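You operate a simulated robot arm through the tools that you are given. There is no shell and no other tool.

You are at the controls of a simulated robot arm. One attempt, no reset.

TASK
Swap the lit beacon's dome for the orange one.
Fine: switch the tester off first and leave it off; twist the new dome home; the old dome stands on the bench. Set down upright: clear dome.

It is judged by the outcome, as a careful person would: the job done as asked, and still so three seconds after it is handed in. It fails if anything else is knocked over, pushed out of place, dropped, spilled or broken.

THE ROBOT
A 6-joint arm with a two-finger parallel gripper, fixed in place. Base frame: the origin is at the foot of the arm, x ahead of it, y to its left, z up; the work surface is at about z = 0. Lengths are in m, angles in rad, forces in N, time in s.
With the tool pointing down near the work surface it reaches from about 0.18 to 0.46 m from the base axis. Its first joint turns from -1.222 to 1.222 rad. Payload 1.9 kg.
The TCP is the grasp point between the finger pads, 0.023 m short of the fingertips. In the tool frame z runs along the fingers and y along their closing line. Largest opening 0.094 m; finger width 0.038, thickness 0.01; the body of the gripper, 0.054 by 0.096 m, starts 0.039 m behind the TCP.
Orientation is that of the tool frame in the base frame, as a unit quaternion [w, x, y, z]. With the fingers straight down and closing along the base's y, the tool's x points along the base's -x, its y along +y and its z along -z.

THE INTERFACE
- The arm moves only by the tool apply_moves. Its argument "increments" is a list of rows, each an object of numbers (a shift or turn left out is 0, a gripper value left out holds the last): "tx", "ty", "tz": the shift along the base's x, y, z in units of 100 mm (1.0 is 100 mm); "wx", "wy", "wz": the turn, a rotation vector about the base's x, y, z in units of 45 degrees (1.0 is 45 degrees); "fingers": the opening, from 0 (shut) to 1 (fully open). In form: [{"tx": .., "ty": .., "tz": .., "wx": .., "wy": .., "wz": .., "fingers": ..}, ...]. A call has 1 to 20 rows; each row is the pose to reach, as a shift and turn from the pose commanded when the call began. A call with a number of a shift or a turn outside -1 to 1 is refused whole. A row lasts 0.2 s, in which the tool goes at most 0.05 m and 0.15 rad; a call with a longer step from one row to the next is refused whole, and so is a gripper value outside its range. A pose out of reach is approached as far as the arm can. The call stops where the force on the tool passes 40 N (or 10 N more than at its start, if that is more) or the arm is blocked; 0.2 s more then pass. Each finger travels about 0.108 m/s and halts on what it meets, pressing with about 36 N; the grip force reading is that of the motor and also rises with nothing between the fingers. The clock runs only during rows and for 0.2 s after the last one: add rows that repeat a pose to give the fingers time. The reply holds the time, the measured pose of the TCP, the force on the tool along the base axes, the opening and the grip force, in the units named above and with some noise, with the torque about the TCP (base axes, N m) and any sound that the robot's microphone picked up.
- Cameras (640 x 400 px; columns grow to the right, rows downward): "scene" is fixed at [0.0129, 0.3043, 0.4004]; the picture's right is [-0.98, -0.17, 0.00], its down [-0.14, 0.76, -0.63] and it looks along [0.11, -0.62, -0.78] (base axes); focal length 214 px, centre (320, 200). "wrist" rides on the gripper at [0.086, 0.016, -0.075] in the tool frame; the picture's right is [-0.18, 0.98, 0.00], its down [-0.58, -0.11, -0.81] and it looks along [-0.79, -0.15, 0.59] (tool axes); focal length 243 px, centre (320, 200). There is no depth. A picture from a camera that has moved, and an enlarged one, comes with that camera's place and axes in the base frame and with its lens.
- camera(camera): a new picture of that camera. The clock stands still meanwhile.
- zoom(camera, box): a new picture of the part [left, top, right, bottom] of that camera's present view, enlarged. The clock stands still meanwhile.
- sign_off(): hands the job in; it is judged then, once.

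Nothing tells you positions but the pictures and the camera data. Unless the task says otherwise, let go and move clear before handing in.

The tools are called after "Request:" as a command line: name --argument value ..., lists and objects as JSON in quotes. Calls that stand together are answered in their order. apply_moves: Moves the arm, as the interface text tells. Its arguments: {"type":"object","properties":{"increments":{"type":"array","items":{"type":"object","properties":{"tx":{"type":"number"},"ty":{"type":"number"},"tz":{"type":"number"},"wx":{"type":"number"},"wy":{"type":"number"},"wz":{"type":"number"},"fingers":{"type":"number"}}}}},"required":["increments"]} The other tools are called the same way: camera (camera) takes a picture; zoom (camera, box) takes an enlarged picture of a part of a camera's view; sign_off () hands the job in.

At the start:

```text
time_s: 0.0
tcp_pos: [0.2596, -0.1218, 0.3066]
tool_rot: [0.0, 0.0, 1.0, 0.001]
force: [0.2, 0.0, -0.2]
torque: [-0.01, 0.02, -0.01]
opening: 0.0937
gripper_force: 0.0
```

scene: 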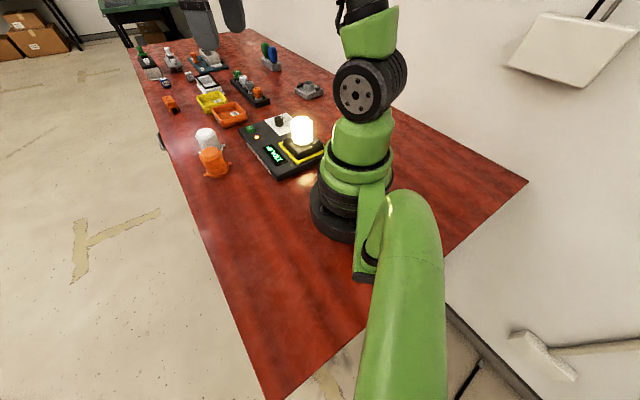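
wrist: 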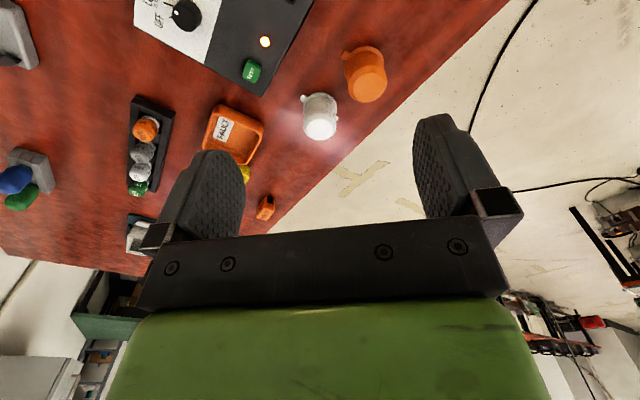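

I see the tester with a lit beacon near the arm's foot, and a white/clear and an orange dome close to the bench edge. I will look more closely before moving.

Request:
zoom --camera "scene" --box '[180, 90, 340, 190]'

Request:
zoom --camera "wrist" --box '[100, 0, 420, 200]'

Request:
zoom --camera "scene" --box '[120, 20, 340, 157]'

```text
4.00 times, centred on (260, 140) of scene
camera zoom: at [0.0129, 0.3043, 0.4004], right [-0.98, -0.17, 0.0], down [-0.14, 0.76, -0.63], along [0.11, -0.62, -0.78], focal length 858 px, centre (560, 440)
```

zoom: 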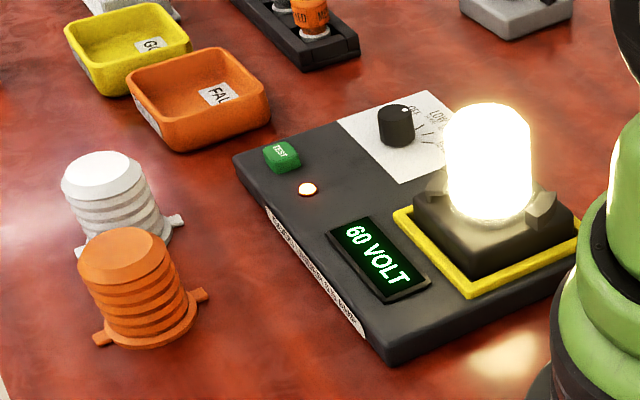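

```text
2.00 times, centred on (260, 100) of wrist
camera zoom: at [0.173, -0.1062, 0.3796], right [0.18, 0.98, 0.0], down [0.58, -0.11, 0.81], along [0.79, -0.15, -0.59], focal length 485 px, centre (440, 400)
```

zoom: 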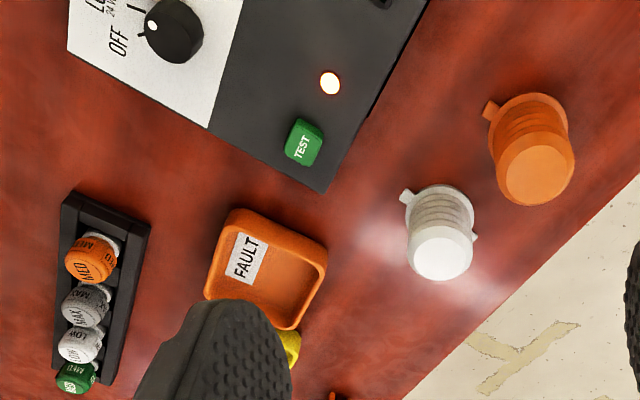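

```text
2.91 times, centred on (230, 88) of scene
camera zoom: at [0.0129, 0.3043, 0.4004], right [-0.98, -0.17, 0.0], down [-0.14, 0.76, -0.63], along [0.11, -0.62, -0.78], focal length 624 px, centre (582, 524)
```

zoom: 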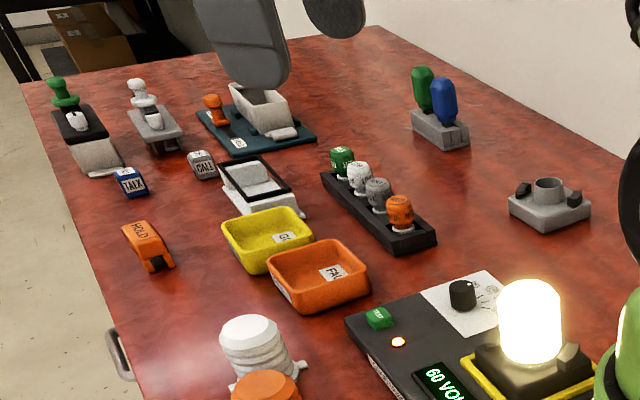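

The lit dome sits in a holder on the tester at roughly (0.15, -0.19), the knob is near (0.24, -0.26), the orange dome near (0.355, -0.07) and a white spare near (0.415, -0.15). I'll swing the wrist camera round high above to look at the tester and its knob.

Request:
apply_moves --increments '[{"tx": -0.14, "ty": -0.08, "wz": -0.14}, {"tx": -0.28, "ty": -0.16, "wz": -0.28}, {"tx": -0.42, "ty": -0.24, "wz": -0.42}, {"tx": -0.56, "ty": -0.32, "wz": -0.56}, {"tx": -0.7, "ty": -0.4, "wz": -0.7}, {"tx": -0.84, "ty": -0.48, "wz": -0.84}, {"tx": -1.0, "ty": -0.56, "wz": -1.0}]'

Request:
camera --camera "wrist"

Request:
camera --camera "scene"

```text
time_s: 1.6
tcp_pos: [0.1606, -0.1788, 0.3054]
tool_rot: [0.001, 0.384, 0.923, 0.0]
force: [0.2, 0.4, -0.7]
torque: [0.01, -0.01, 0.0]
opening: 0.0941
gripper_force: 0.0
```

```text
taken
camera wrist: at [0.11, -0.1058, 0.3786], right [0.83, 0.56, 0.0], down [0.33, -0.49, 0.81], along [0.46, -0.67, -0.59], focal length 243 px, centre (320, 200)
```

wrist: 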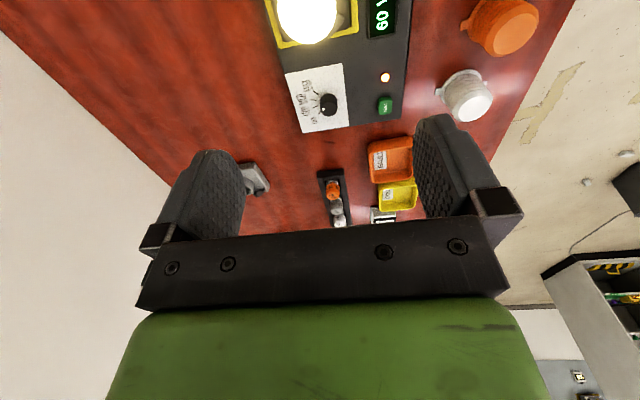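

```text
taken
```

scene: 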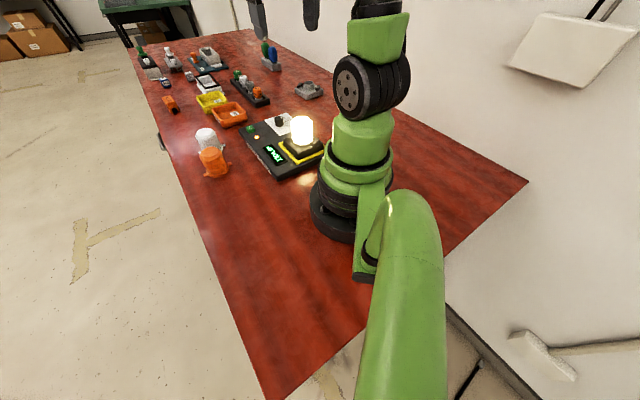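

Request:
zoom --camera "wrist" --box '[260, 40, 420, 140]'

Request:
zoom --camera "wrist" --box '[240, 0, 400, 100]'

Request:
zoom --camera "wrist" --box '[280, 60, 360, 140]'

Request:
zoom --camera "wrist" --box '[400, 0, 560, 130]'

```text
4.00 times, centred on (340, 90) of wrist
camera zoom: at [0.11, -0.1058, 0.3786], right [0.83, 0.56, 0.0], down [0.33, -0.49, 0.81], along [0.46, -0.67, -0.59], focal length 970 px, centre (240, 640)
```

zoom: 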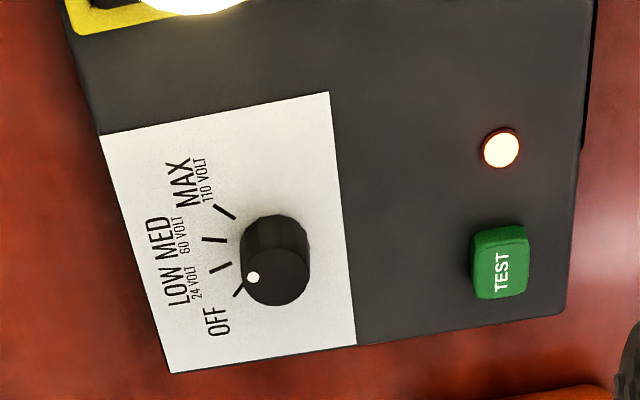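

```text
4.00 times, centred on (320, 50) of wrist
camera zoom: at [0.11, -0.1058, 0.3786], right [0.83, 0.56, 0.0], down [0.33, -0.49, 0.81], along [0.46, -0.67, -0.59], focal length 970 px, centre (320, 800)
```

zoom: 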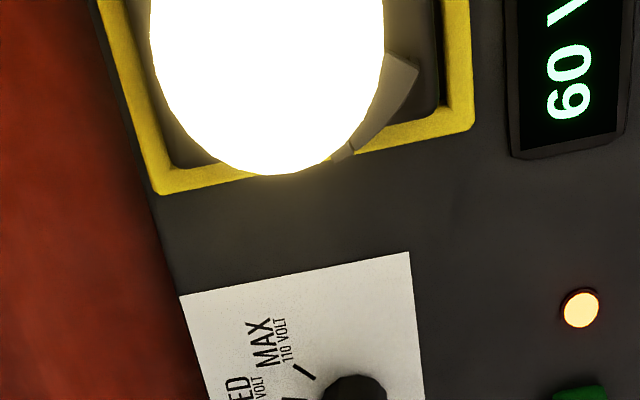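

```text
5.00 times, centred on (320, 100) of wrist
camera zoom: at [0.11, -0.1058, 0.3786], right [0.83, 0.56, 0.0], down [0.33, -0.49, 0.81], along [0.46, -0.67, -0.59], focal length 1213 px, centre (320, 700)
```

zoom: 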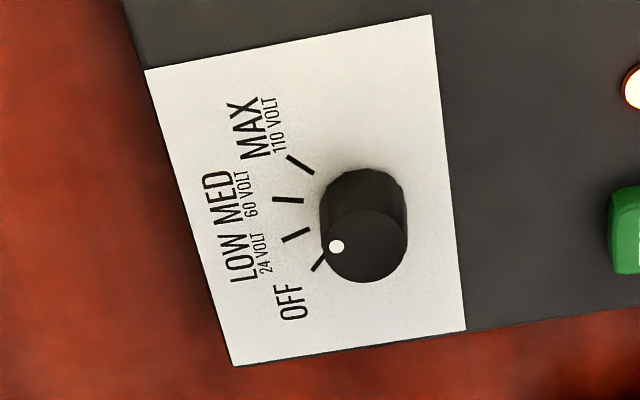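

```text
3.08 times, centred on (480, 65) of wrist
camera zoom: at [0.11, -0.1058, 0.3786], right [0.83, 0.56, 0.0], down [0.33, -0.49, 0.81], along [0.46, -0.67, -0.59], focal length 746 px, centre (-172, 615)
```

zoom: 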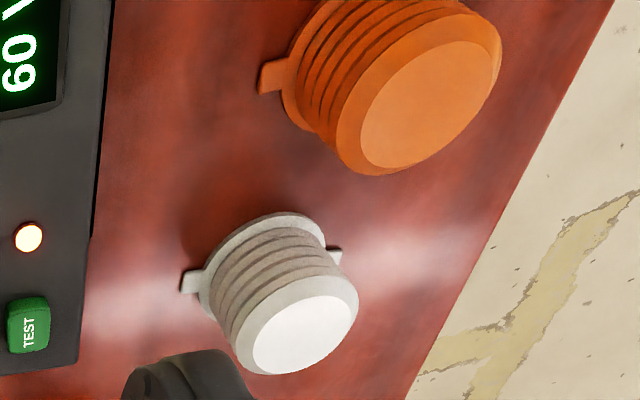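

The selector points at MED (60 V), OFF is about 60° counter-clockwise from it as seen from above; the knob is at about (0.247, -0.282), its top at z ≈ 0.042. I'll move over the knob, still high, and check alignment.

Request:
apply_moves --increments '[{"tx": 0.17, "ty": -0.2, "tz": -0.1, "wz": -0.13}, {"tx": 0.35, "ty": -0.4, "tz": -0.25, "wz": -0.27}, {"tx": 0.52, "ty": -0.6, "tz": -0.45, "wz": -0.4}, {"tx": 0.7, "ty": -0.8, "tz": -0.7, "wz": -0.53}, {"tx": 0.87, "ty": -1.0, "tz": -0.9, "wz": -0.667, "fingers": 0.55}, {"tx": 0.87, "ty": -1.0, "tz": -0.9, "wz": -0.667, "fingers": 0.55}]'

Request:
camera --camera "wrist"

Request:
camera --camera "scene"

```text
time_s: 3.0
tcp_pos: [0.2481, -0.2792, 0.2149]
tool_rot: [0.002, 0.609, 0.793, 0.0]
force: [-0.6, -0.3, -0.6]
torque: [0.01, 0.02, 0.01]
opening: 0.0517
gripper_force: 0.1
```

```text
taken
camera wrist: at [0.2393, -0.1913, 0.2886], right [1.0, 0.08, 0.0], down [0.04, -0.59, 0.81], along [0.06, -0.81, -0.59], focal length 243 px, centre (320, 200)
```

wrist: 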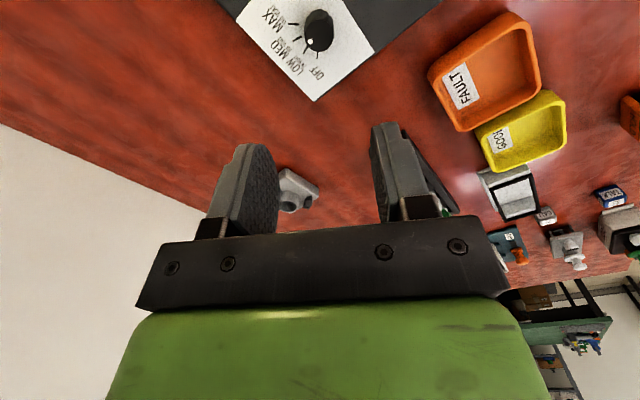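

```text
taken
```

scene: 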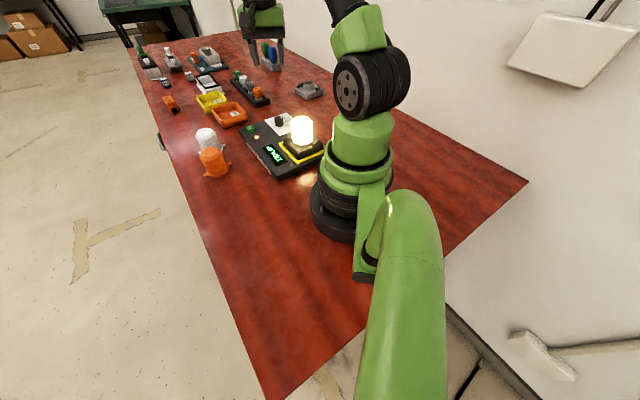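

Request:
zoom --camera "wrist" --box '[260, 0, 380, 75]'

```text
5.33 times, centred on (320, 38) of wrist
camera zoom: at [0.2393, -0.1913, 0.2886], right [1.0, 0.08, 0.0], down [0.04, -0.59, 0.81], along [0.06, -0.81, -0.59], focal length 1294 px, centre (320, 1067)
```

zoom: 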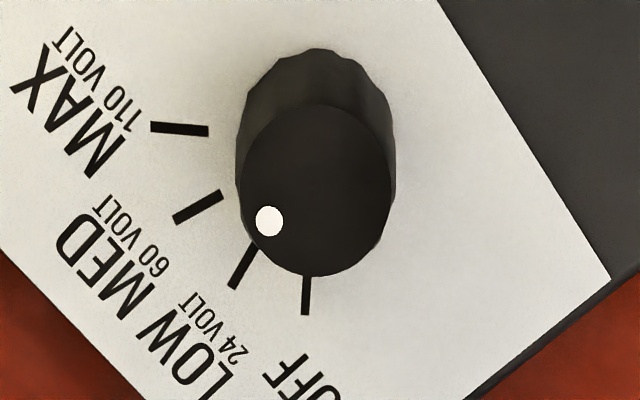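

The knob lies close under the tool, about 2 mm off; I'll correct and come down in two stages, checking in between.

Request:
apply_moves --increments '[{"tx": -0.02, "ty": -0.02, "tz": -0.3}, {"tx": -0.02, "ty": -0.02, "tz": -0.6}, {"tx": -0.02, "ty": -0.02, "tz": -0.9}, {"tx": -0.02, "ty": -0.02, "tz": -1.0}, {"tx": -0.02, "ty": -0.02, "tz": -1.0}]'

Request:
camera --camera "wrist"

Request:
zoom --camera "scene" --box '[220, 30, 380, 190]'

```text
time_s: 4.2
tcp_pos: [0.2454, -0.2804, 0.1189]
tool_rot: [0.001, 0.609, 0.794, 0.0]
force: [-0.1, 0.3, 0.2]
torque: [-0.01, 0.03, 0.0]
opening: 0.0519
gripper_force: 0.1
```

```text
taken
camera wrist: at [0.2371, -0.1925, 0.1912], right [1.0, 0.08, 0.0], down [0.04, -0.59, 0.81], along [0.06, -0.8, -0.59], focal length 243 px, centre (320, 200)
```

wrist: 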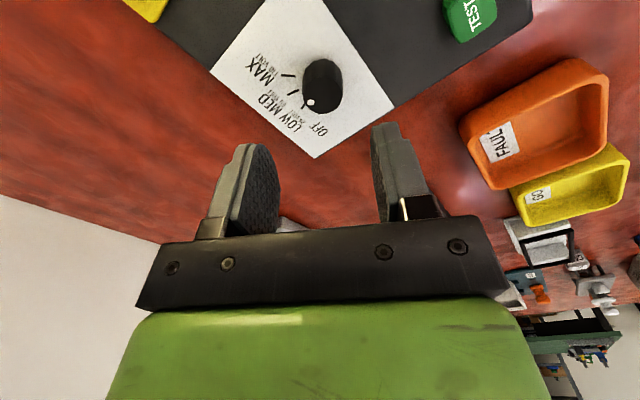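

```text
2.50 times, centred on (300, 110) of scene
camera zoom: at [0.0129, 0.3043, 0.4004], right [-0.98, -0.17, 0.0], down [-0.14, 0.76, -0.63], along [0.11, -0.62, -0.78], focal length 536 px, centre (370, 425)
```

zoom: 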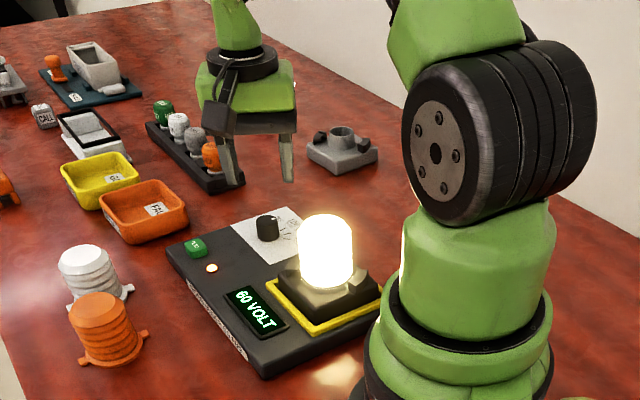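

Request:
zoom --camera "wrist" --box '[270, 40, 370, 130]'

```text
4.44 times, centred on (320, 85) of wrist
camera zoom: at [0.2371, -0.1925, 0.1912], right [1.0, 0.08, 0.0], down [0.04, -0.59, 0.81], along [0.06, -0.8, -0.59], focal length 1078 px, centre (320, 711)
```

zoom: 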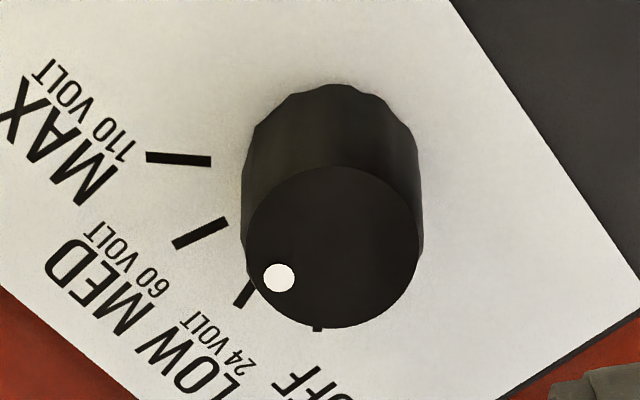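

The knob is within 2 mm of the tool axis. I'll correct, lower so the fingers straddle it just clear of the panel, and close on it.

Request:
apply_moves --increments '[{"tx": 0.016, "ty": -0.01, "tz": -0.2}, {"tx": 0.016, "ty": -0.01, "tz": -0.4}, {"tx": 0.016, "ty": -0.01, "tz": -0.58}, {"tx": 0.016, "ty": -0.01, "tz": -0.67}, {"tx": 0.016, "ty": -0.01, "tz": -0.67}]'

Request:
camera --camera "wrist"

Request:
zoom --camera "scene" --box '[220, 70, 380, 170]'

```text
time_s: 5.4
tcp_pos: [0.2478, -0.2815, 0.0486]
tool_rot: [0.001, 0.609, 0.793, 0.0]
force: [0.1, -1.3, 0.5]
torque: [-0.01, 0.0, 0.03]
opening: 0.0518
gripper_force: 0.0
```

```text
taken
camera wrist: at [0.2398, -0.1934, 0.1218], right [1.0, 0.08, 0.0], down [0.04, -0.59, 0.81], along [0.06, -0.8, -0.59], focal length 243 px, centre (320, 200)
```

wrist: 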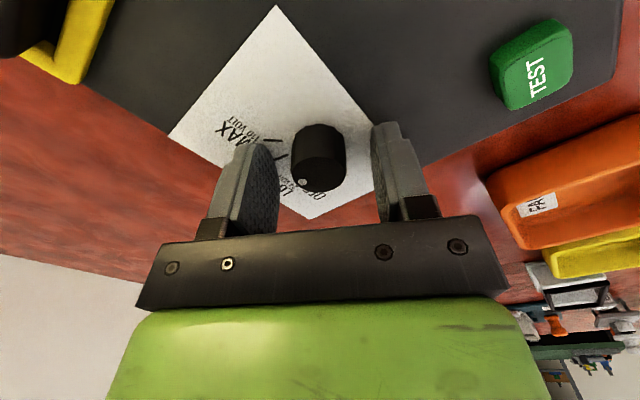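

```text
4.00 times, centred on (300, 120) of scene
camera zoom: at [0.0129, 0.3043, 0.4004], right [-0.98, -0.17, 0.0], down [-0.14, 0.76, -0.63], along [0.11, -0.62, -0.78], focal length 858 px, centre (400, 520)
```

zoom: 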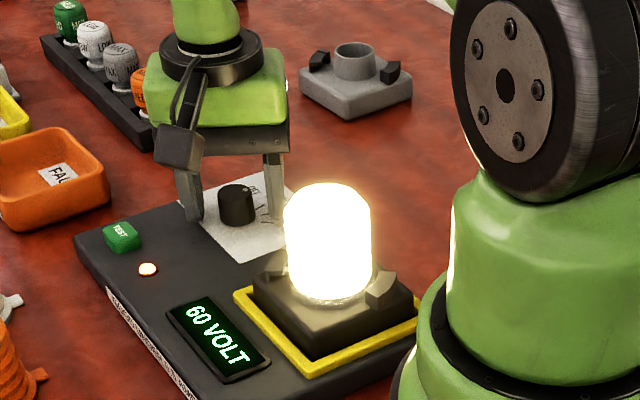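

The knob sits between the fingers. I close on it now.

Request:
apply_moves --increments '[{"fingers": 0.4}, {"fingers": 0.2}, {"fingers": 0.2}]'

```text
time_s: 6.2
tcp_pos: [0.2478, -0.2814, 0.0492]
tool_rot: [0.001, 0.609, 0.793, 0.0]
force: [-4.5, -2.8, -0.8]
torque: [-0.09, 0.13, 0.02]
opening: 0.0267
gripper_force: 44.9
```

Gripped at 26.7 mm. Now I turn the knob 60° counter-clockwise towards OFF.

Request:
apply_moves --increments '[{"wz": 0.167}, {"wz": 0.333}, {"wz": 0.5}, {"wz": 0.667}, {"wz": 0.833}, {"wz": 1.0}, {"wz": 1.0}]'

Request:
zoom --camera "scene" --box '[220, 70, 380, 170]'

Request:
camera --camera "wrist"

```text
time_s: 7.6
tcp_pos: [0.2474, -0.28, 0.0496]
tool_rot: [0.0, 0.274, 0.962, 0.001]
force: [2.8, 0.1, -0.9]
torque: [0.16, 0.29, -0.01]
opening: 0.0267
gripper_force: 45.2
stopped in row 6: the force on the tool passed its limit at 41 N (the readings are from after the stop); the commanded pose is now the measured one
```

```text
4.00 times, centred on (300, 120) of scene
camera zoom: at [0.0129, 0.3043, 0.4004], right [-0.98, -0.17, 0.0], down [-0.14, 0.76, -0.63], along [0.11, -0.62, -0.78], focal length 858 px, centre (400, 520)
```

zoom: 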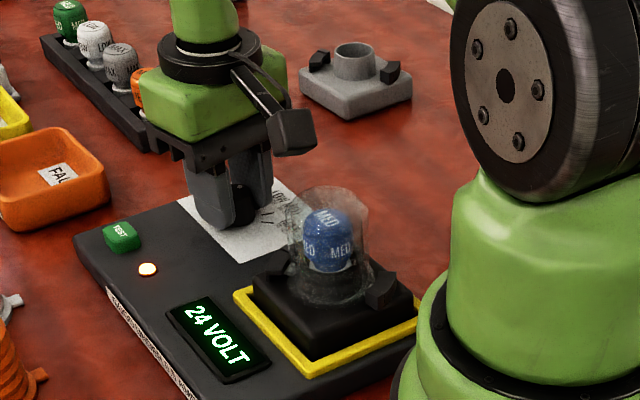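

```text
taken
camera wrist: at [0.1821, -0.221, 0.1225], right [0.67, 0.74, 0.0], down [0.43, -0.4, 0.81], along [0.6, -0.54, -0.59], focal length 243 px, centre (320, 200)
```

wrist: 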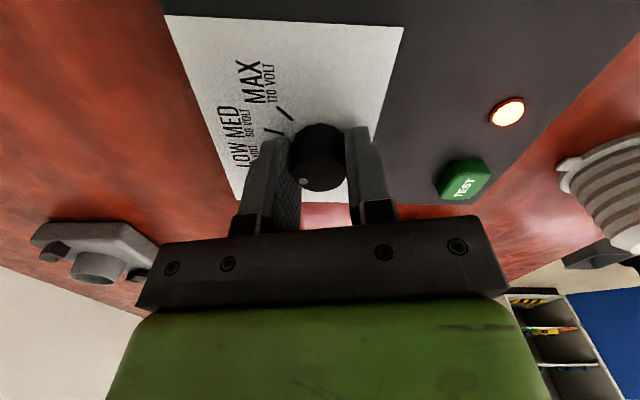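

The tester has stepped to 24 V; the call stopped on force, about 43° turned. I'll zoom on the knob before finishing the turn.

Request:
zoom --camera "wrist" --box '[230, 90, 390, 210]'

```text
3.33 times, centred on (310, 150) of wrist
camera zoom: at [0.1821, -0.221, 0.1225], right [0.67, 0.74, 0.0], down [0.43, -0.4, 0.81], along [0.6, -0.54, -0.59], focal length 809 px, centre (353, 367)
```

zoom: 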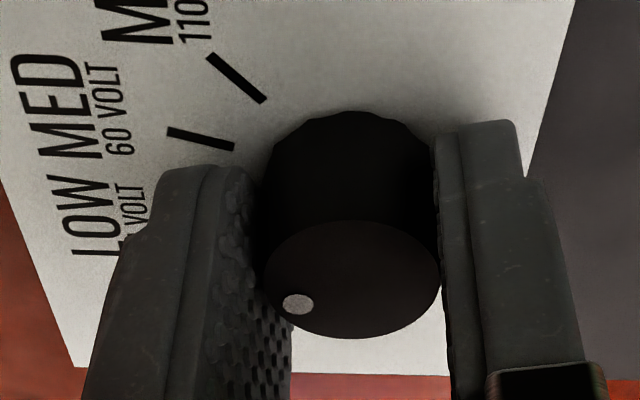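

Request:
apply_moves --increments '[{"wz": 0.06}, {"wz": 0.12}, {"wz": 0.18}, {"wz": 0.24}, {"wz": 0.3}, {"wz": 0.36}, {"wz": 0.38}]'

Request:
zoom --camera "scene" --box '[220, 70, 380, 170]'

```text
time_s: 9.2
tcp_pos: [0.2497, -0.2789, 0.0488]
tool_rot: [0.002, 0.128, 0.992, 0.003]
force: [10.1, 23.9, 4.4]
torque: [0.47, 0.06, -0.33]
opening: 0.0267
gripper_force: 45.0
```

```text
4.00 times, centred on (300, 120) of scene
camera zoom: at [0.0129, 0.3043, 0.4004], right [-0.98, -0.17, 0.0], down [-0.14, 0.76, -0.63], along [0.11, -0.62, -0.78], focal length 858 px, centre (400, 520)
```

zoom: 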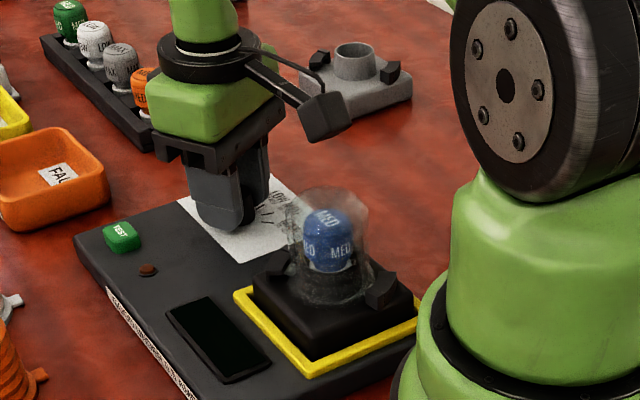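

The display and LED are dark now: the tester is off. I'll release the knob, rise straight up and check it stayed on OFF.

Request:
apply_moves --increments '[{"wz": -0.03, "fingers": 0.4}, {"wz": -0.03, "fingers": 0.55}, {"wz": -0.03, "fingers": 0.55}, {"wz": -0.03, "tz": 0.3}, {"wz": -0.03, "tz": 0.6}, {"wz": -0.03, "tz": 0.95}]'

Request:
camera --camera "wrist"

Request:
zoom --camera "scene" --box '[180, 80, 340, 180]'

```text
time_s: 10.6
tcp_pos: [0.2484, -0.2807, 0.1444]
tool_rot: [0.001, 0.139, 0.99, 0.001]
force: [0.0, -0.1, -0.1]
torque: [0.0, 0.01, 0.0]
opening: 0.0516
gripper_force: 0.2
```

```text
taken
camera wrist: at [0.1684, -0.2408, 0.2178], right [0.45, 0.89, 0.0], down [0.53, -0.27, 0.81], along [0.72, -0.36, -0.59], focal length 243 px, centre (320, 200)
```

wrist: 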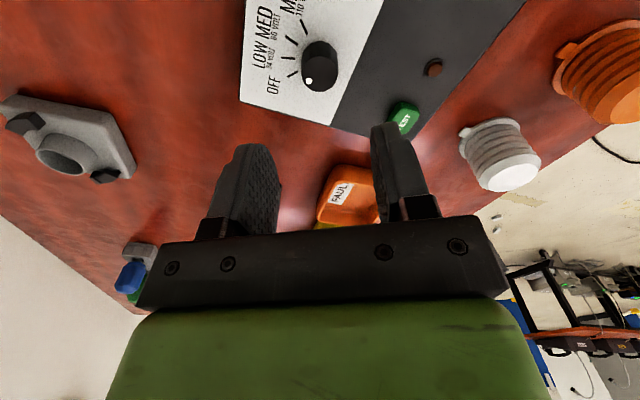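

```text
4.00 times, centred on (260, 130) of scene
camera zoom: at [0.0129, 0.3043, 0.4004], right [-0.98, -0.17, 0.0], down [-0.14, 0.76, -0.63], along [0.11, -0.62, -0.78], focal length 858 px, centre (560, 480)
```

zoom: 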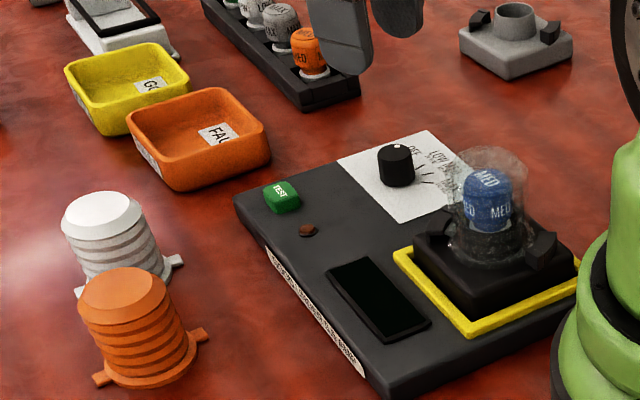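

The knob is on OFF and the beacon is dark; it holds a clear dome over a blue bulb. Next I'll look at the holder and its lugs from close up.

Request:
apply_moves --increments '[{"tz": 0.35, "tx": -0.1, "ty": 0.1, "wz": -0.12}, {"tz": 0.5, "tx": -0.3, "ty": 0.3, "wz": -0.25}, {"tz": 0.5, "tx": -0.5, "ty": 0.5, "wz": -0.4}, {"tz": 0.5, "tx": -0.7, "ty": 0.7, "wz": -0.55}, {"tz": 0.5, "tx": -0.9, "ty": 0.9, "wz": -0.7}, {"tz": 0.5, "tx": -1.0, "ty": 1.0, "wz": -0.8, "fingers": 1.0}]'

Request:
camera --camera "wrist"

```text
time_s: 12.0
tcp_pos: [0.1481, -0.1786, 0.1963]
tool_rot: [0.002, 0.439, 0.898, 0.001]
force: [-1.1, 0.1, 0.6]
torque: [0.02, -0.02, -0.01]
opening: 0.0944
gripper_force: 0.2
```

```text
taken
camera wrist: at [0.1068, -0.1007, 0.2699], right [0.89, 0.46, 0.0], down [0.27, -0.53, 0.81], along [0.37, -0.72, -0.59], focal length 243 px, centre (320, 200)
```

wrist: 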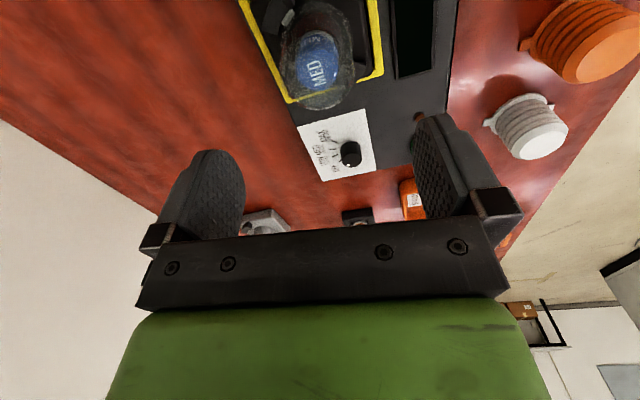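

Request:
zoom --camera "wrist" --box '[230, 0, 400, 120]'

Request:
zoom --camera "scene" --box '[270, 100, 340, 170]'

```text
3.33 times, centred on (315, 60) of wrist
camera zoom: at [0.1068, -0.1007, 0.2699], right [0.89, 0.46, 0.0], down [0.27, -0.53, 0.81], along [0.37, -0.72, -0.59], focal length 809 px, centre (337, 667)
```

zoom: 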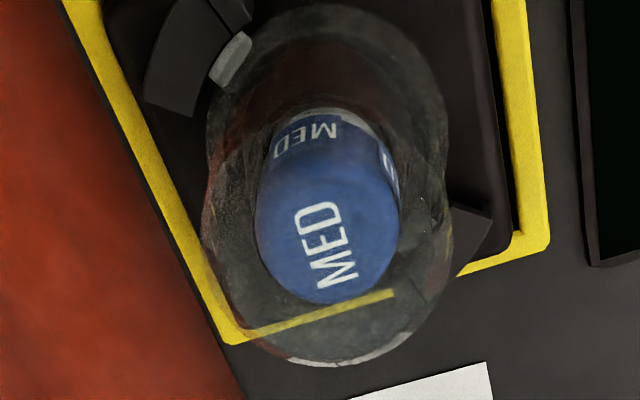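

```text
5.71 times, centred on (305, 135) of scene
camera zoom: at [0.0129, 0.3043, 0.4004], right [-0.98, -0.17, 0.0], down [-0.14, 0.76, -0.63], along [0.11, -0.62, -0.78], focal length 1226 px, centre (406, 571)
```

zoom: 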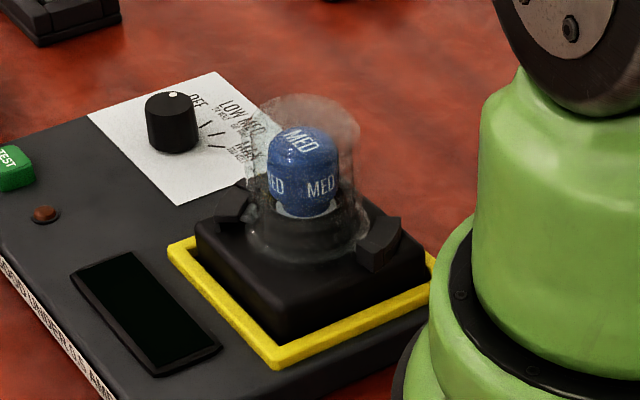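

Request:
zoom --camera "wrist" --box '[260, 0, 320, 40]'

Request:
zoom --camera "wrist" --box '[325, 35, 375, 85]'

Request:
zoom --camera "scene" --box '[285, 115, 325, 150]'

Request:
zoom --camera "scene" --box '[285, 75, 335, 105]'

```text
10.00 times, centred on (290, 20) of wrist
camera zoom: at [0.1068, -0.1007, 0.2699], right [0.89, 0.46, 0.0], down [0.27, -0.53, 0.81], along [0.37, -0.72, -0.59], focal length 2426 px, centre (620, 2000)
```

zoom: 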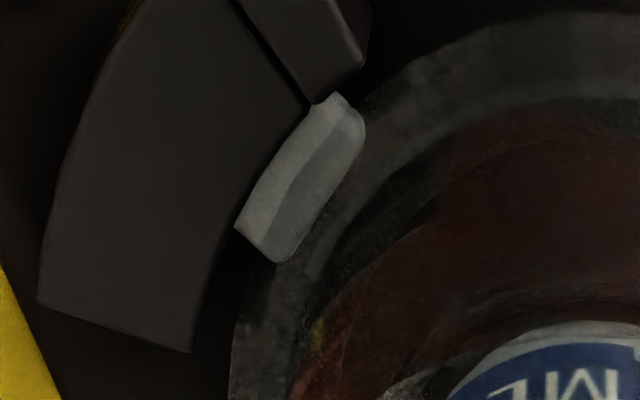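

```text
8.00 times, centred on (350, 60) of wrist
camera zoom: at [0.1068, -0.1007, 0.2699], right [0.89, 0.46, 0.0], down [0.27, -0.53, 0.81], along [0.37, -0.72, -0.59], focal length 1941 px, centre (80, 1320)
```

zoom: 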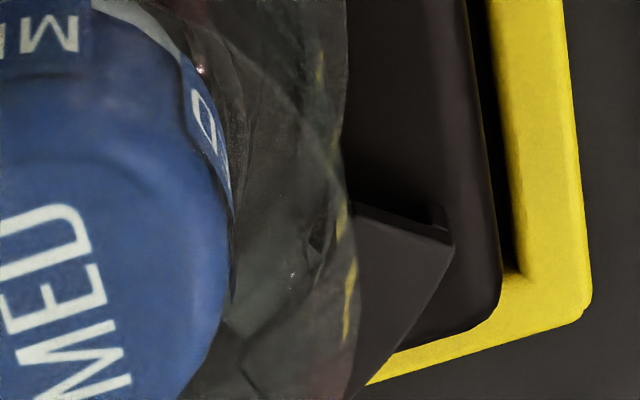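

```text
11.43 times, centred on (305, 132) of scene
camera zoom: at [0.0129, 0.3043, 0.4004], right [-0.98, -0.17, 0.0], down [-0.14, 0.76, -0.63], along [0.11, -0.62, -0.78], focal length 2451 px, centre (491, 971)
```

zoom: 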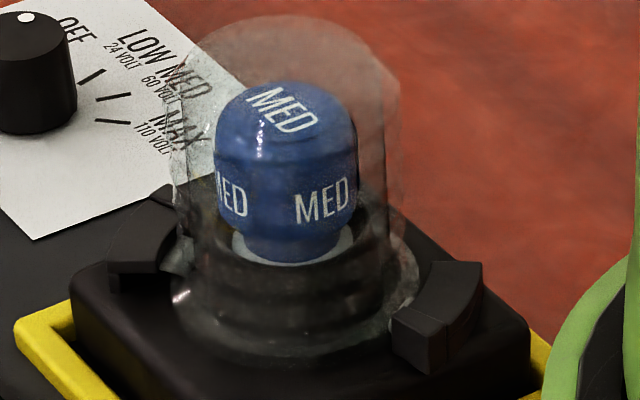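

```text
12.80 times, centred on (310, 90) of scene
camera zoom: at [0.0129, 0.3043, 0.4004], right [-0.98, -0.17, 0.0], down [-0.14, 0.76, -0.63], along [0.11, -0.62, -0.78], focal length 2745 px, centre (448, 1608)
```

zoom: 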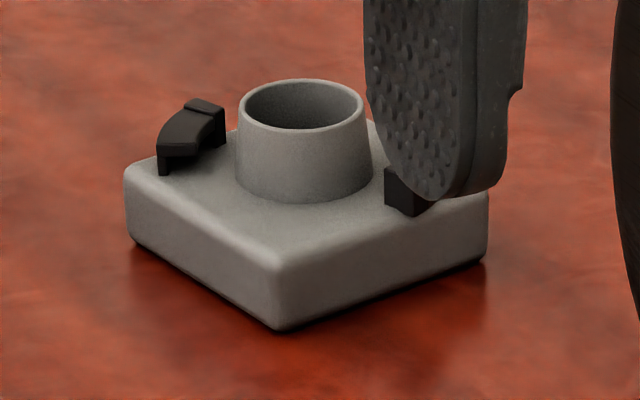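

The bayonet clips sit at opposite sides of the socket, stops at their clockwise ends, so the dome comes off counter-clockwise. I put the beacon centre at (0.1455, -0.180), dome top near z 0.105 and clip tops near 0.057. I'll go above it at a yaw that leaves room to twist, and check alignment.

Request:
apply_moves --increments '[{"tx": -0.015, "ty": -0.015, "wz": -0.13}, {"tx": -0.015, "ty": -0.015, "wz": -0.27}, {"tx": -0.015, "ty": -0.015, "tz": -0.1, "wz": -0.4}, {"tx": -0.015, "ty": -0.015, "tz": -0.25, "wz": -0.533}, {"tx": -0.015, "ty": -0.015, "tz": -0.3, "wz": -0.533}, {"tx": -0.015, "ty": -0.015, "tz": -0.3, "wz": -0.533}]'

Request:
camera --camera "wrist"

Request:
zoom --camera "wrist" --box '[240, 0, 400, 110]'

Request:
zoom --camera "scene" --box '[250, 60, 370, 160]'

```text
time_s: 13.4
tcp_pos: [0.1463, -0.1816, 0.1647]
tool_rot: [0.002, 0.615, 0.788, 0.002]
force: [0.2, 0.1, -0.2]
torque: [0.01, 0.0, 0.0]
opening: 0.0942
gripper_force: 0.0
```

```text
taken
camera wrist: at [0.1404, -0.0935, 0.2374], right [1.0, 0.06, 0.0], down [0.03, -0.59, 0.81], along [0.05, -0.81, -0.59], focal length 243 px, centre (320, 200)
```

wrist: 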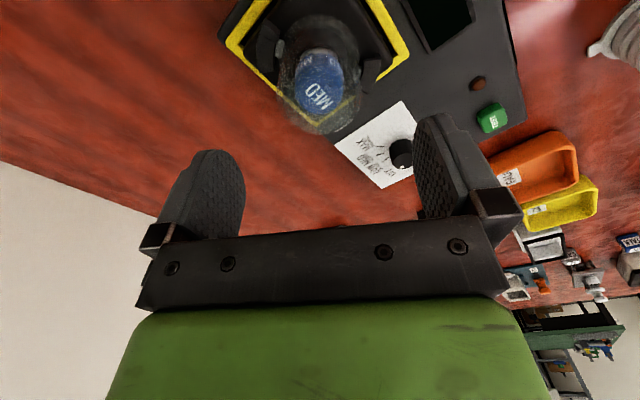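

```text
3.64 times, centred on (320, 55) of wrist
camera zoom: at [0.1404, -0.0935, 0.2374], right [1.0, 0.06, 0.0], down [0.03, -0.59, 0.81], along [0.05, -0.81, -0.59], focal length 882 px, centre (320, 727)
```

zoom: 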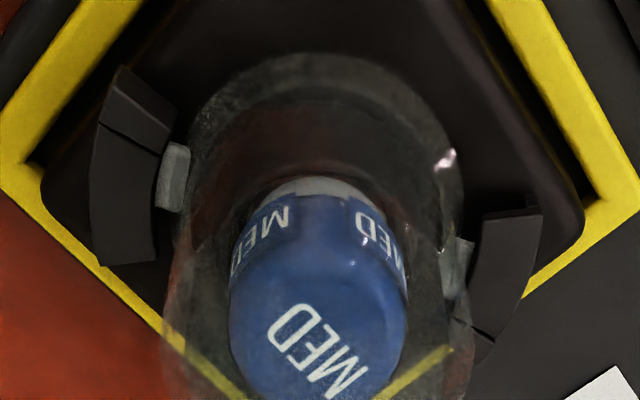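

```text
4.00 times, centred on (310, 110) of scene
camera zoom: at [0.0129, 0.3043, 0.4004], right [-0.98, -0.17, 0.0], down [-0.14, 0.76, -0.63], along [0.11, -0.62, -0.78], focal length 858 px, centre (360, 560)
```

zoom: 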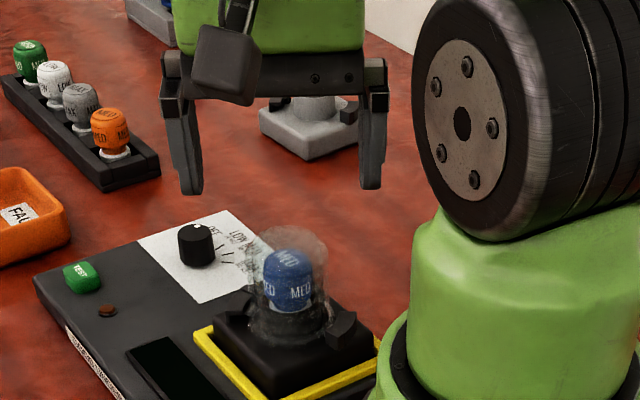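

The dome's lugs show clearly at about 165° / 345°, pressed against the stops, centred at (0.1453, -0.179). I'll lower the open gripper around the dome with tips staying above the clips, then look again.

Request:
apply_moves --increments '[{"ty": 0.013, "tz": -0.2}, {"ty": 0.013, "tz": -0.4}, {"ty": 0.013, "tz": -0.6}, {"ty": 0.013, "tz": -0.745}, {"ty": 0.013, "tz": -0.745}]'

Request:
camera --camera "wrist"

Request:
zoom --camera "scene" --box '[250, 80, 370, 180]'

```text
time_s: 14.6
tcp_pos: [0.1472, -0.1818, 0.0904]
tool_rot: [0.001, 0.616, 0.788, 0.001]
force: [-0.4, 0.6, 0.1]
torque: [0.0, 0.01, 0.0]
opening: 0.0937
gripper_force: 0.2
```

```text
taken
camera wrist: at [0.1403, -0.094, 0.1631], right [1.0, 0.06, 0.0], down [0.03, -0.59, 0.81], along [0.05, -0.81, -0.59], focal length 243 px, centre (320, 200)
```

wrist: 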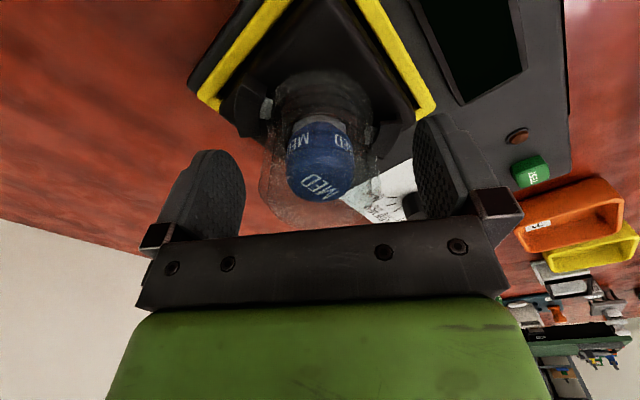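

```text
4.00 times, centred on (310, 130) of scene
camera zoom: at [0.0129, 0.3043, 0.4004], right [-0.98, -0.17, 0.0], down [-0.14, 0.76, -0.63], along [0.11, -0.62, -0.78], focal length 858 px, centre (360, 480)
```

zoom: 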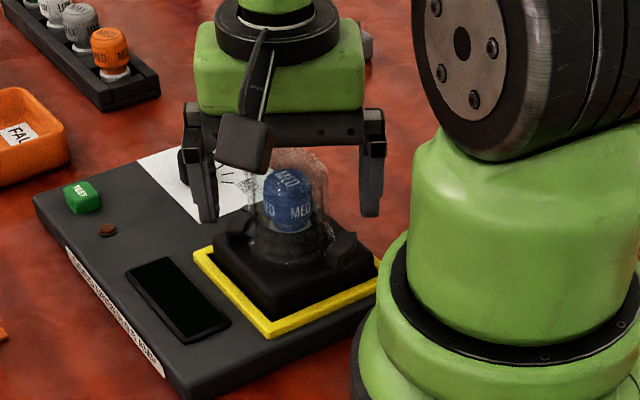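

Request:
zoom --camera "wrist" --box '[220, 60, 420, 235]'

```text
2.29 times, centred on (320, 148) of wrist
camera zoom: at [0.1403, -0.094, 0.1631], right [1.0, 0.06, 0.0], down [0.03, -0.59, 0.81], along [0.05, -0.81, -0.59], focal length 555 px, centre (320, 320)
```

zoom: 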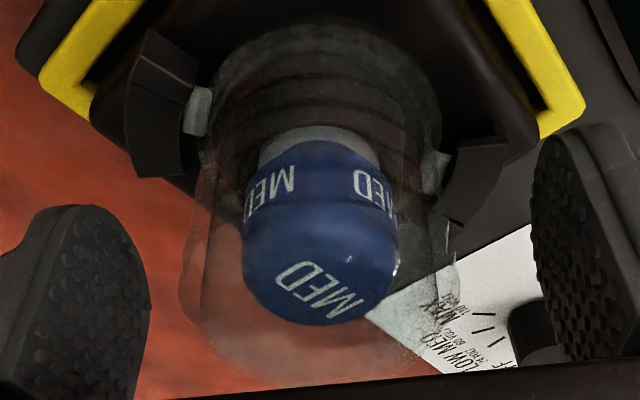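

The fingers straddle the dome; I nudge 2.5 mm in y to centre on it and close gently.

Request:
apply_moves --increments '[{"tx": 0.005, "ty": 0.025}, {"tx": 0.005, "ty": 0.025, "fingers": 0.7}, {"tx": 0.005, "ty": 0.025, "fingers": 0.55}, {"tx": 0.005, "ty": 0.025, "fingers": 0.42}, {"tx": 0.005, "ty": 0.025, "fingers": 0.42}]'

Request:
zoom --camera "wrist" --box '[220, 60, 420, 235]'

Request:
zoom --camera "scene" --box '[250, 80, 370, 180]'

```text
time_s: 15.8
tcp_pos: [0.1472, -0.1798, 0.0901]
tool_rot: [0.002, 0.615, 0.788, 0.001]
force: [1.1, 0.1, 1.4]
torque: [0.05, 0.01, -0.03]
opening: 0.0524
gripper_force: 35.8
```

```text
2.29 times, centred on (320, 148) of wrist
camera zoom: at [0.1409, -0.0914, 0.1633], right [1.0, 0.06, 0.0], down [0.03, -0.59, 0.81], along [0.05, -0.81, -0.59], focal length 555 px, centre (320, 320)
```

zoom: 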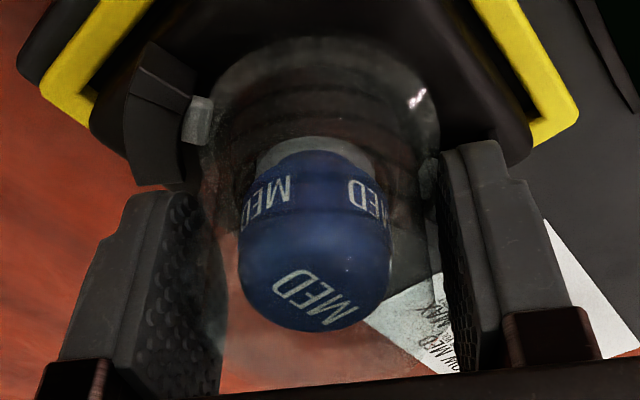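

```text
4.00 times, centred on (310, 130) of scene
camera zoom: at [0.0129, 0.3043, 0.4004], right [-0.98, -0.17, 0.0], down [-0.14, 0.76, -0.63], along [0.11, -0.62, -0.78], focal length 858 px, centre (360, 480)
```

zoom: 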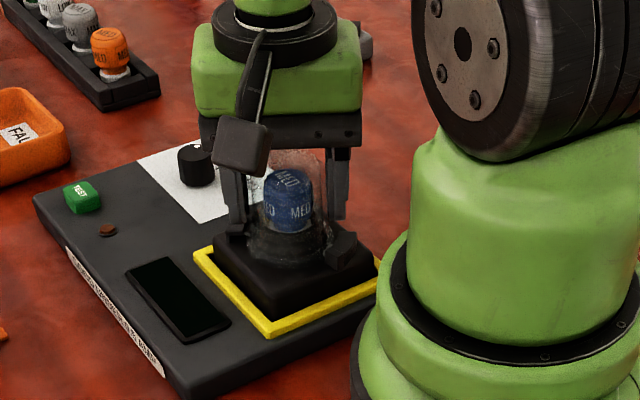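

Gripped at 52 mm with almost no side force. I twist counter-clockwise and watch the force.

Request:
apply_moves --increments '[{"wz": 0.1}, {"wz": 0.2}, {"wz": 0.3}, {"wz": 0.4}, {"wz": 0.5}, {"wz": 0.6}]'

Request:
camera --camera "wrist"

Request:
zoom --camera "scene" --box '[250, 80, 370, 180]'

```text
time_s: 17.2
tcp_pos: [0.1473, -0.1785, 0.0899]
tool_rot: [0.002, 0.413, 0.911, 0.001]
force: [-0.4, -1.7, 13.1]
torque: [-0.02, -0.09, -0.17]
opening: 0.0522
gripper_force: 35.6
```

```text
taken
camera wrist: at [0.1015, -0.1028, 0.1627], right [0.86, 0.51, 0.0], down [0.3, -0.51, 0.81], along [0.41, -0.69, -0.59], focal length 243 px, centre (320, 200)
```

wrist: 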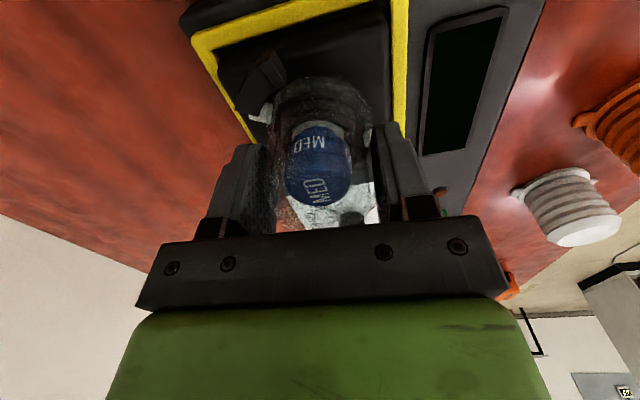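

```text
4.00 times, centred on (310, 130) of scene
camera zoom: at [0.0129, 0.3043, 0.4004], right [-0.98, -0.17, 0.0], down [-0.14, 0.76, -0.63], along [0.11, -0.62, -0.78], focal length 858 px, centre (360, 480)
```

zoom: 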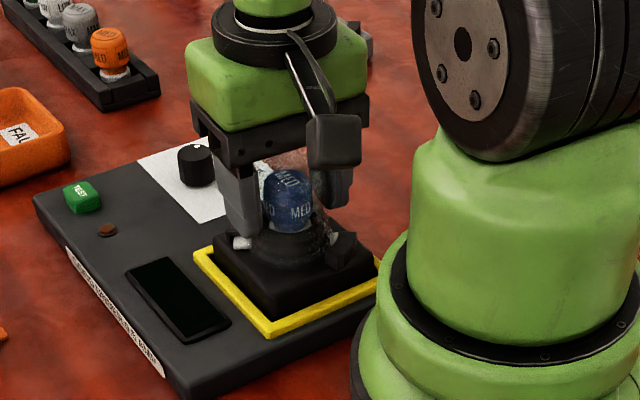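

Request:
zoom --camera "wrist" --box '[200, 30, 420, 235]'

```text
1.95 times, centred on (310, 132) of wrist
camera zoom: at [0.1015, -0.1028, 0.1627], right [0.86, 0.51, 0.0], down [0.3, -0.51, 0.81], along [0.41, -0.69, -0.59], focal length 473 px, centre (340, 332)
```

zoom: 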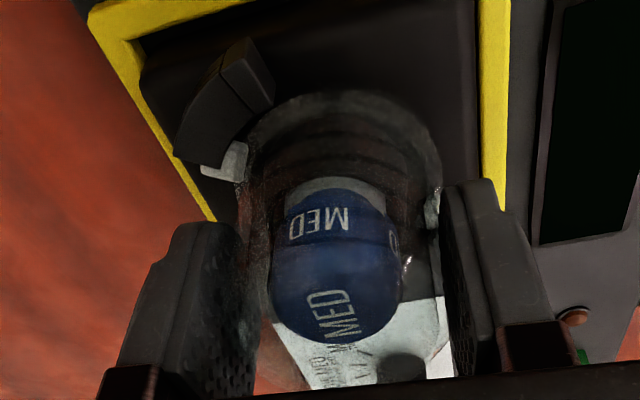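

The lugs are coming out from under the clips. I continue the twist another 25°.

Request:
apply_moves --increments '[{"wz": 0.1}, {"wz": 0.2}, {"wz": 0.3}, {"wz": 0.4}, {"wz": 0.5}, {"wz": 0.55}]'

Request:
zoom --camera "wrist" --box '[200, 30, 420, 235]'

Request:
zoom --camera "scene" --box '[250, 80, 370, 180]'

```text
time_s: 18.6
tcp_pos: [0.1477, -0.1785, 0.0913]
tool_rot: [0.001, 0.209, 0.978, 0.001]
force: [0.0, -0.3, 0.5]
torque: [0.0, -0.01, 0.0]
opening: 0.0524
gripper_force: 36.2
```

```text
1.95 times, centred on (310, 132) of wrist
camera zoom: at [0.0743, -0.1277, 0.1636], right [0.57, 0.82, 0.0], down [0.48, -0.34, 0.81], along [0.66, -0.46, -0.59], focal length 473 px, centre (340, 332)
```

zoom: 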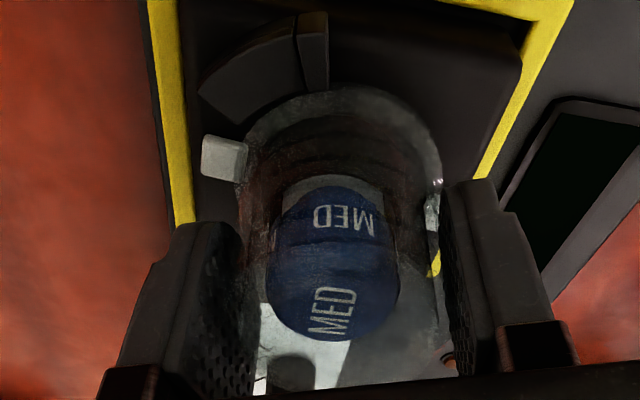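

```text
4.00 times, centred on (310, 130) of scene
camera zoom: at [0.0129, 0.3043, 0.4004], right [-0.98, -0.17, 0.0], down [-0.14, 0.76, -0.63], along [0.11, -0.62, -0.78], focal length 858 px, centre (360, 480)
```

zoom: 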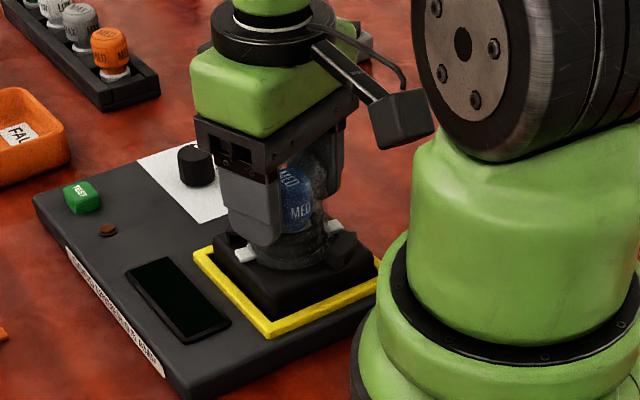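

The lugs are fully clear of the clips and the force is near zero. I lift the dome straight up.

Request:
apply_moves --increments '[{"tz": 0.1}, {"tz": 0.2}, {"tz": 0.35}, {"tz": 0.5}, {"tz": 0.7}, {"tz": 0.9}, {"tz": 1.0}]'

Request:
camera --camera "wrist"

Request:
camera --camera "scene"

Request:
zoom --camera "scene" --box '[250, 60, 370, 180]'

```text
time_s: 20.2
tcp_pos: [0.1463, -0.1777, 0.1914]
tool_rot: [0.001, 0.209, 0.978, 0.001]
force: [-0.9, -0.5, -0.3]
torque: [0.01, 0.01, -0.02]
opening: 0.0519
gripper_force: 36.5
```

```text
taken
camera wrist: at [0.0736, -0.1278, 0.2641], right [0.57, 0.82, 0.0], down [0.48, -0.34, 0.81], along [0.66, -0.46, -0.59], focal length 243 px, centre (320, 200)
```

wrist: 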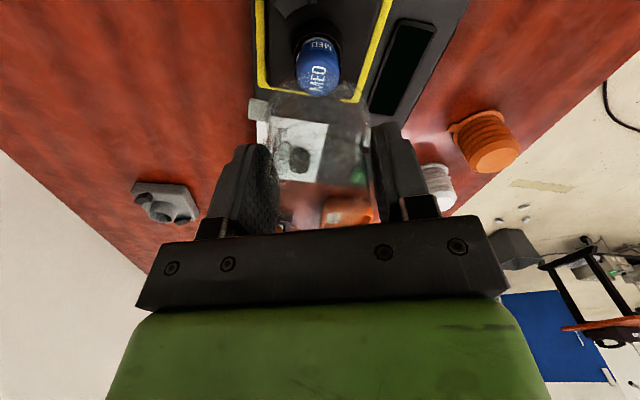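

```text
taken
```

scene: 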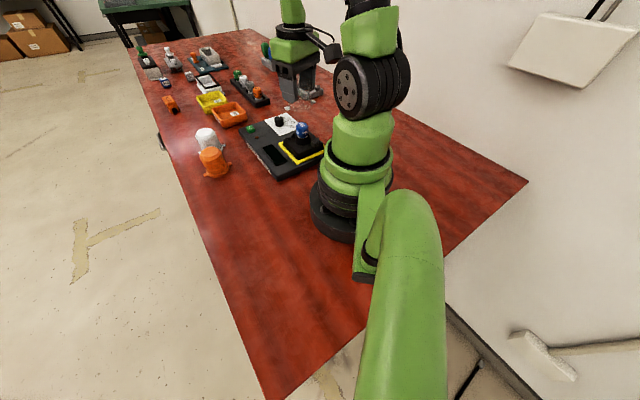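

```text
3.33 times, centred on (310, 120) of scene
camera zoom: at [0.0129, 0.3043, 0.4004], right [-0.98, -0.17, 0.0], down [-0.14, 0.76, -0.63], along [0.11, -0.62, -0.78], focal length 715 px, centre (353, 467)
```

zoom: 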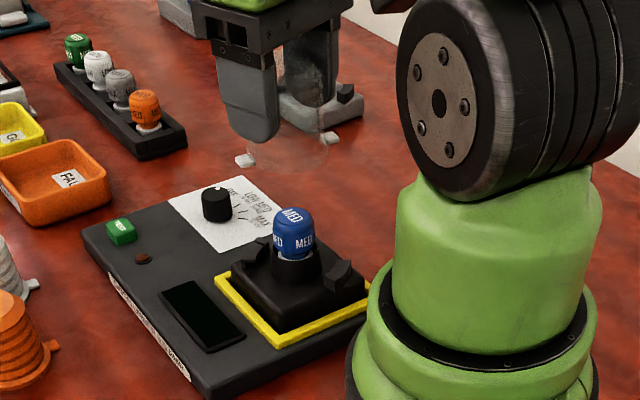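

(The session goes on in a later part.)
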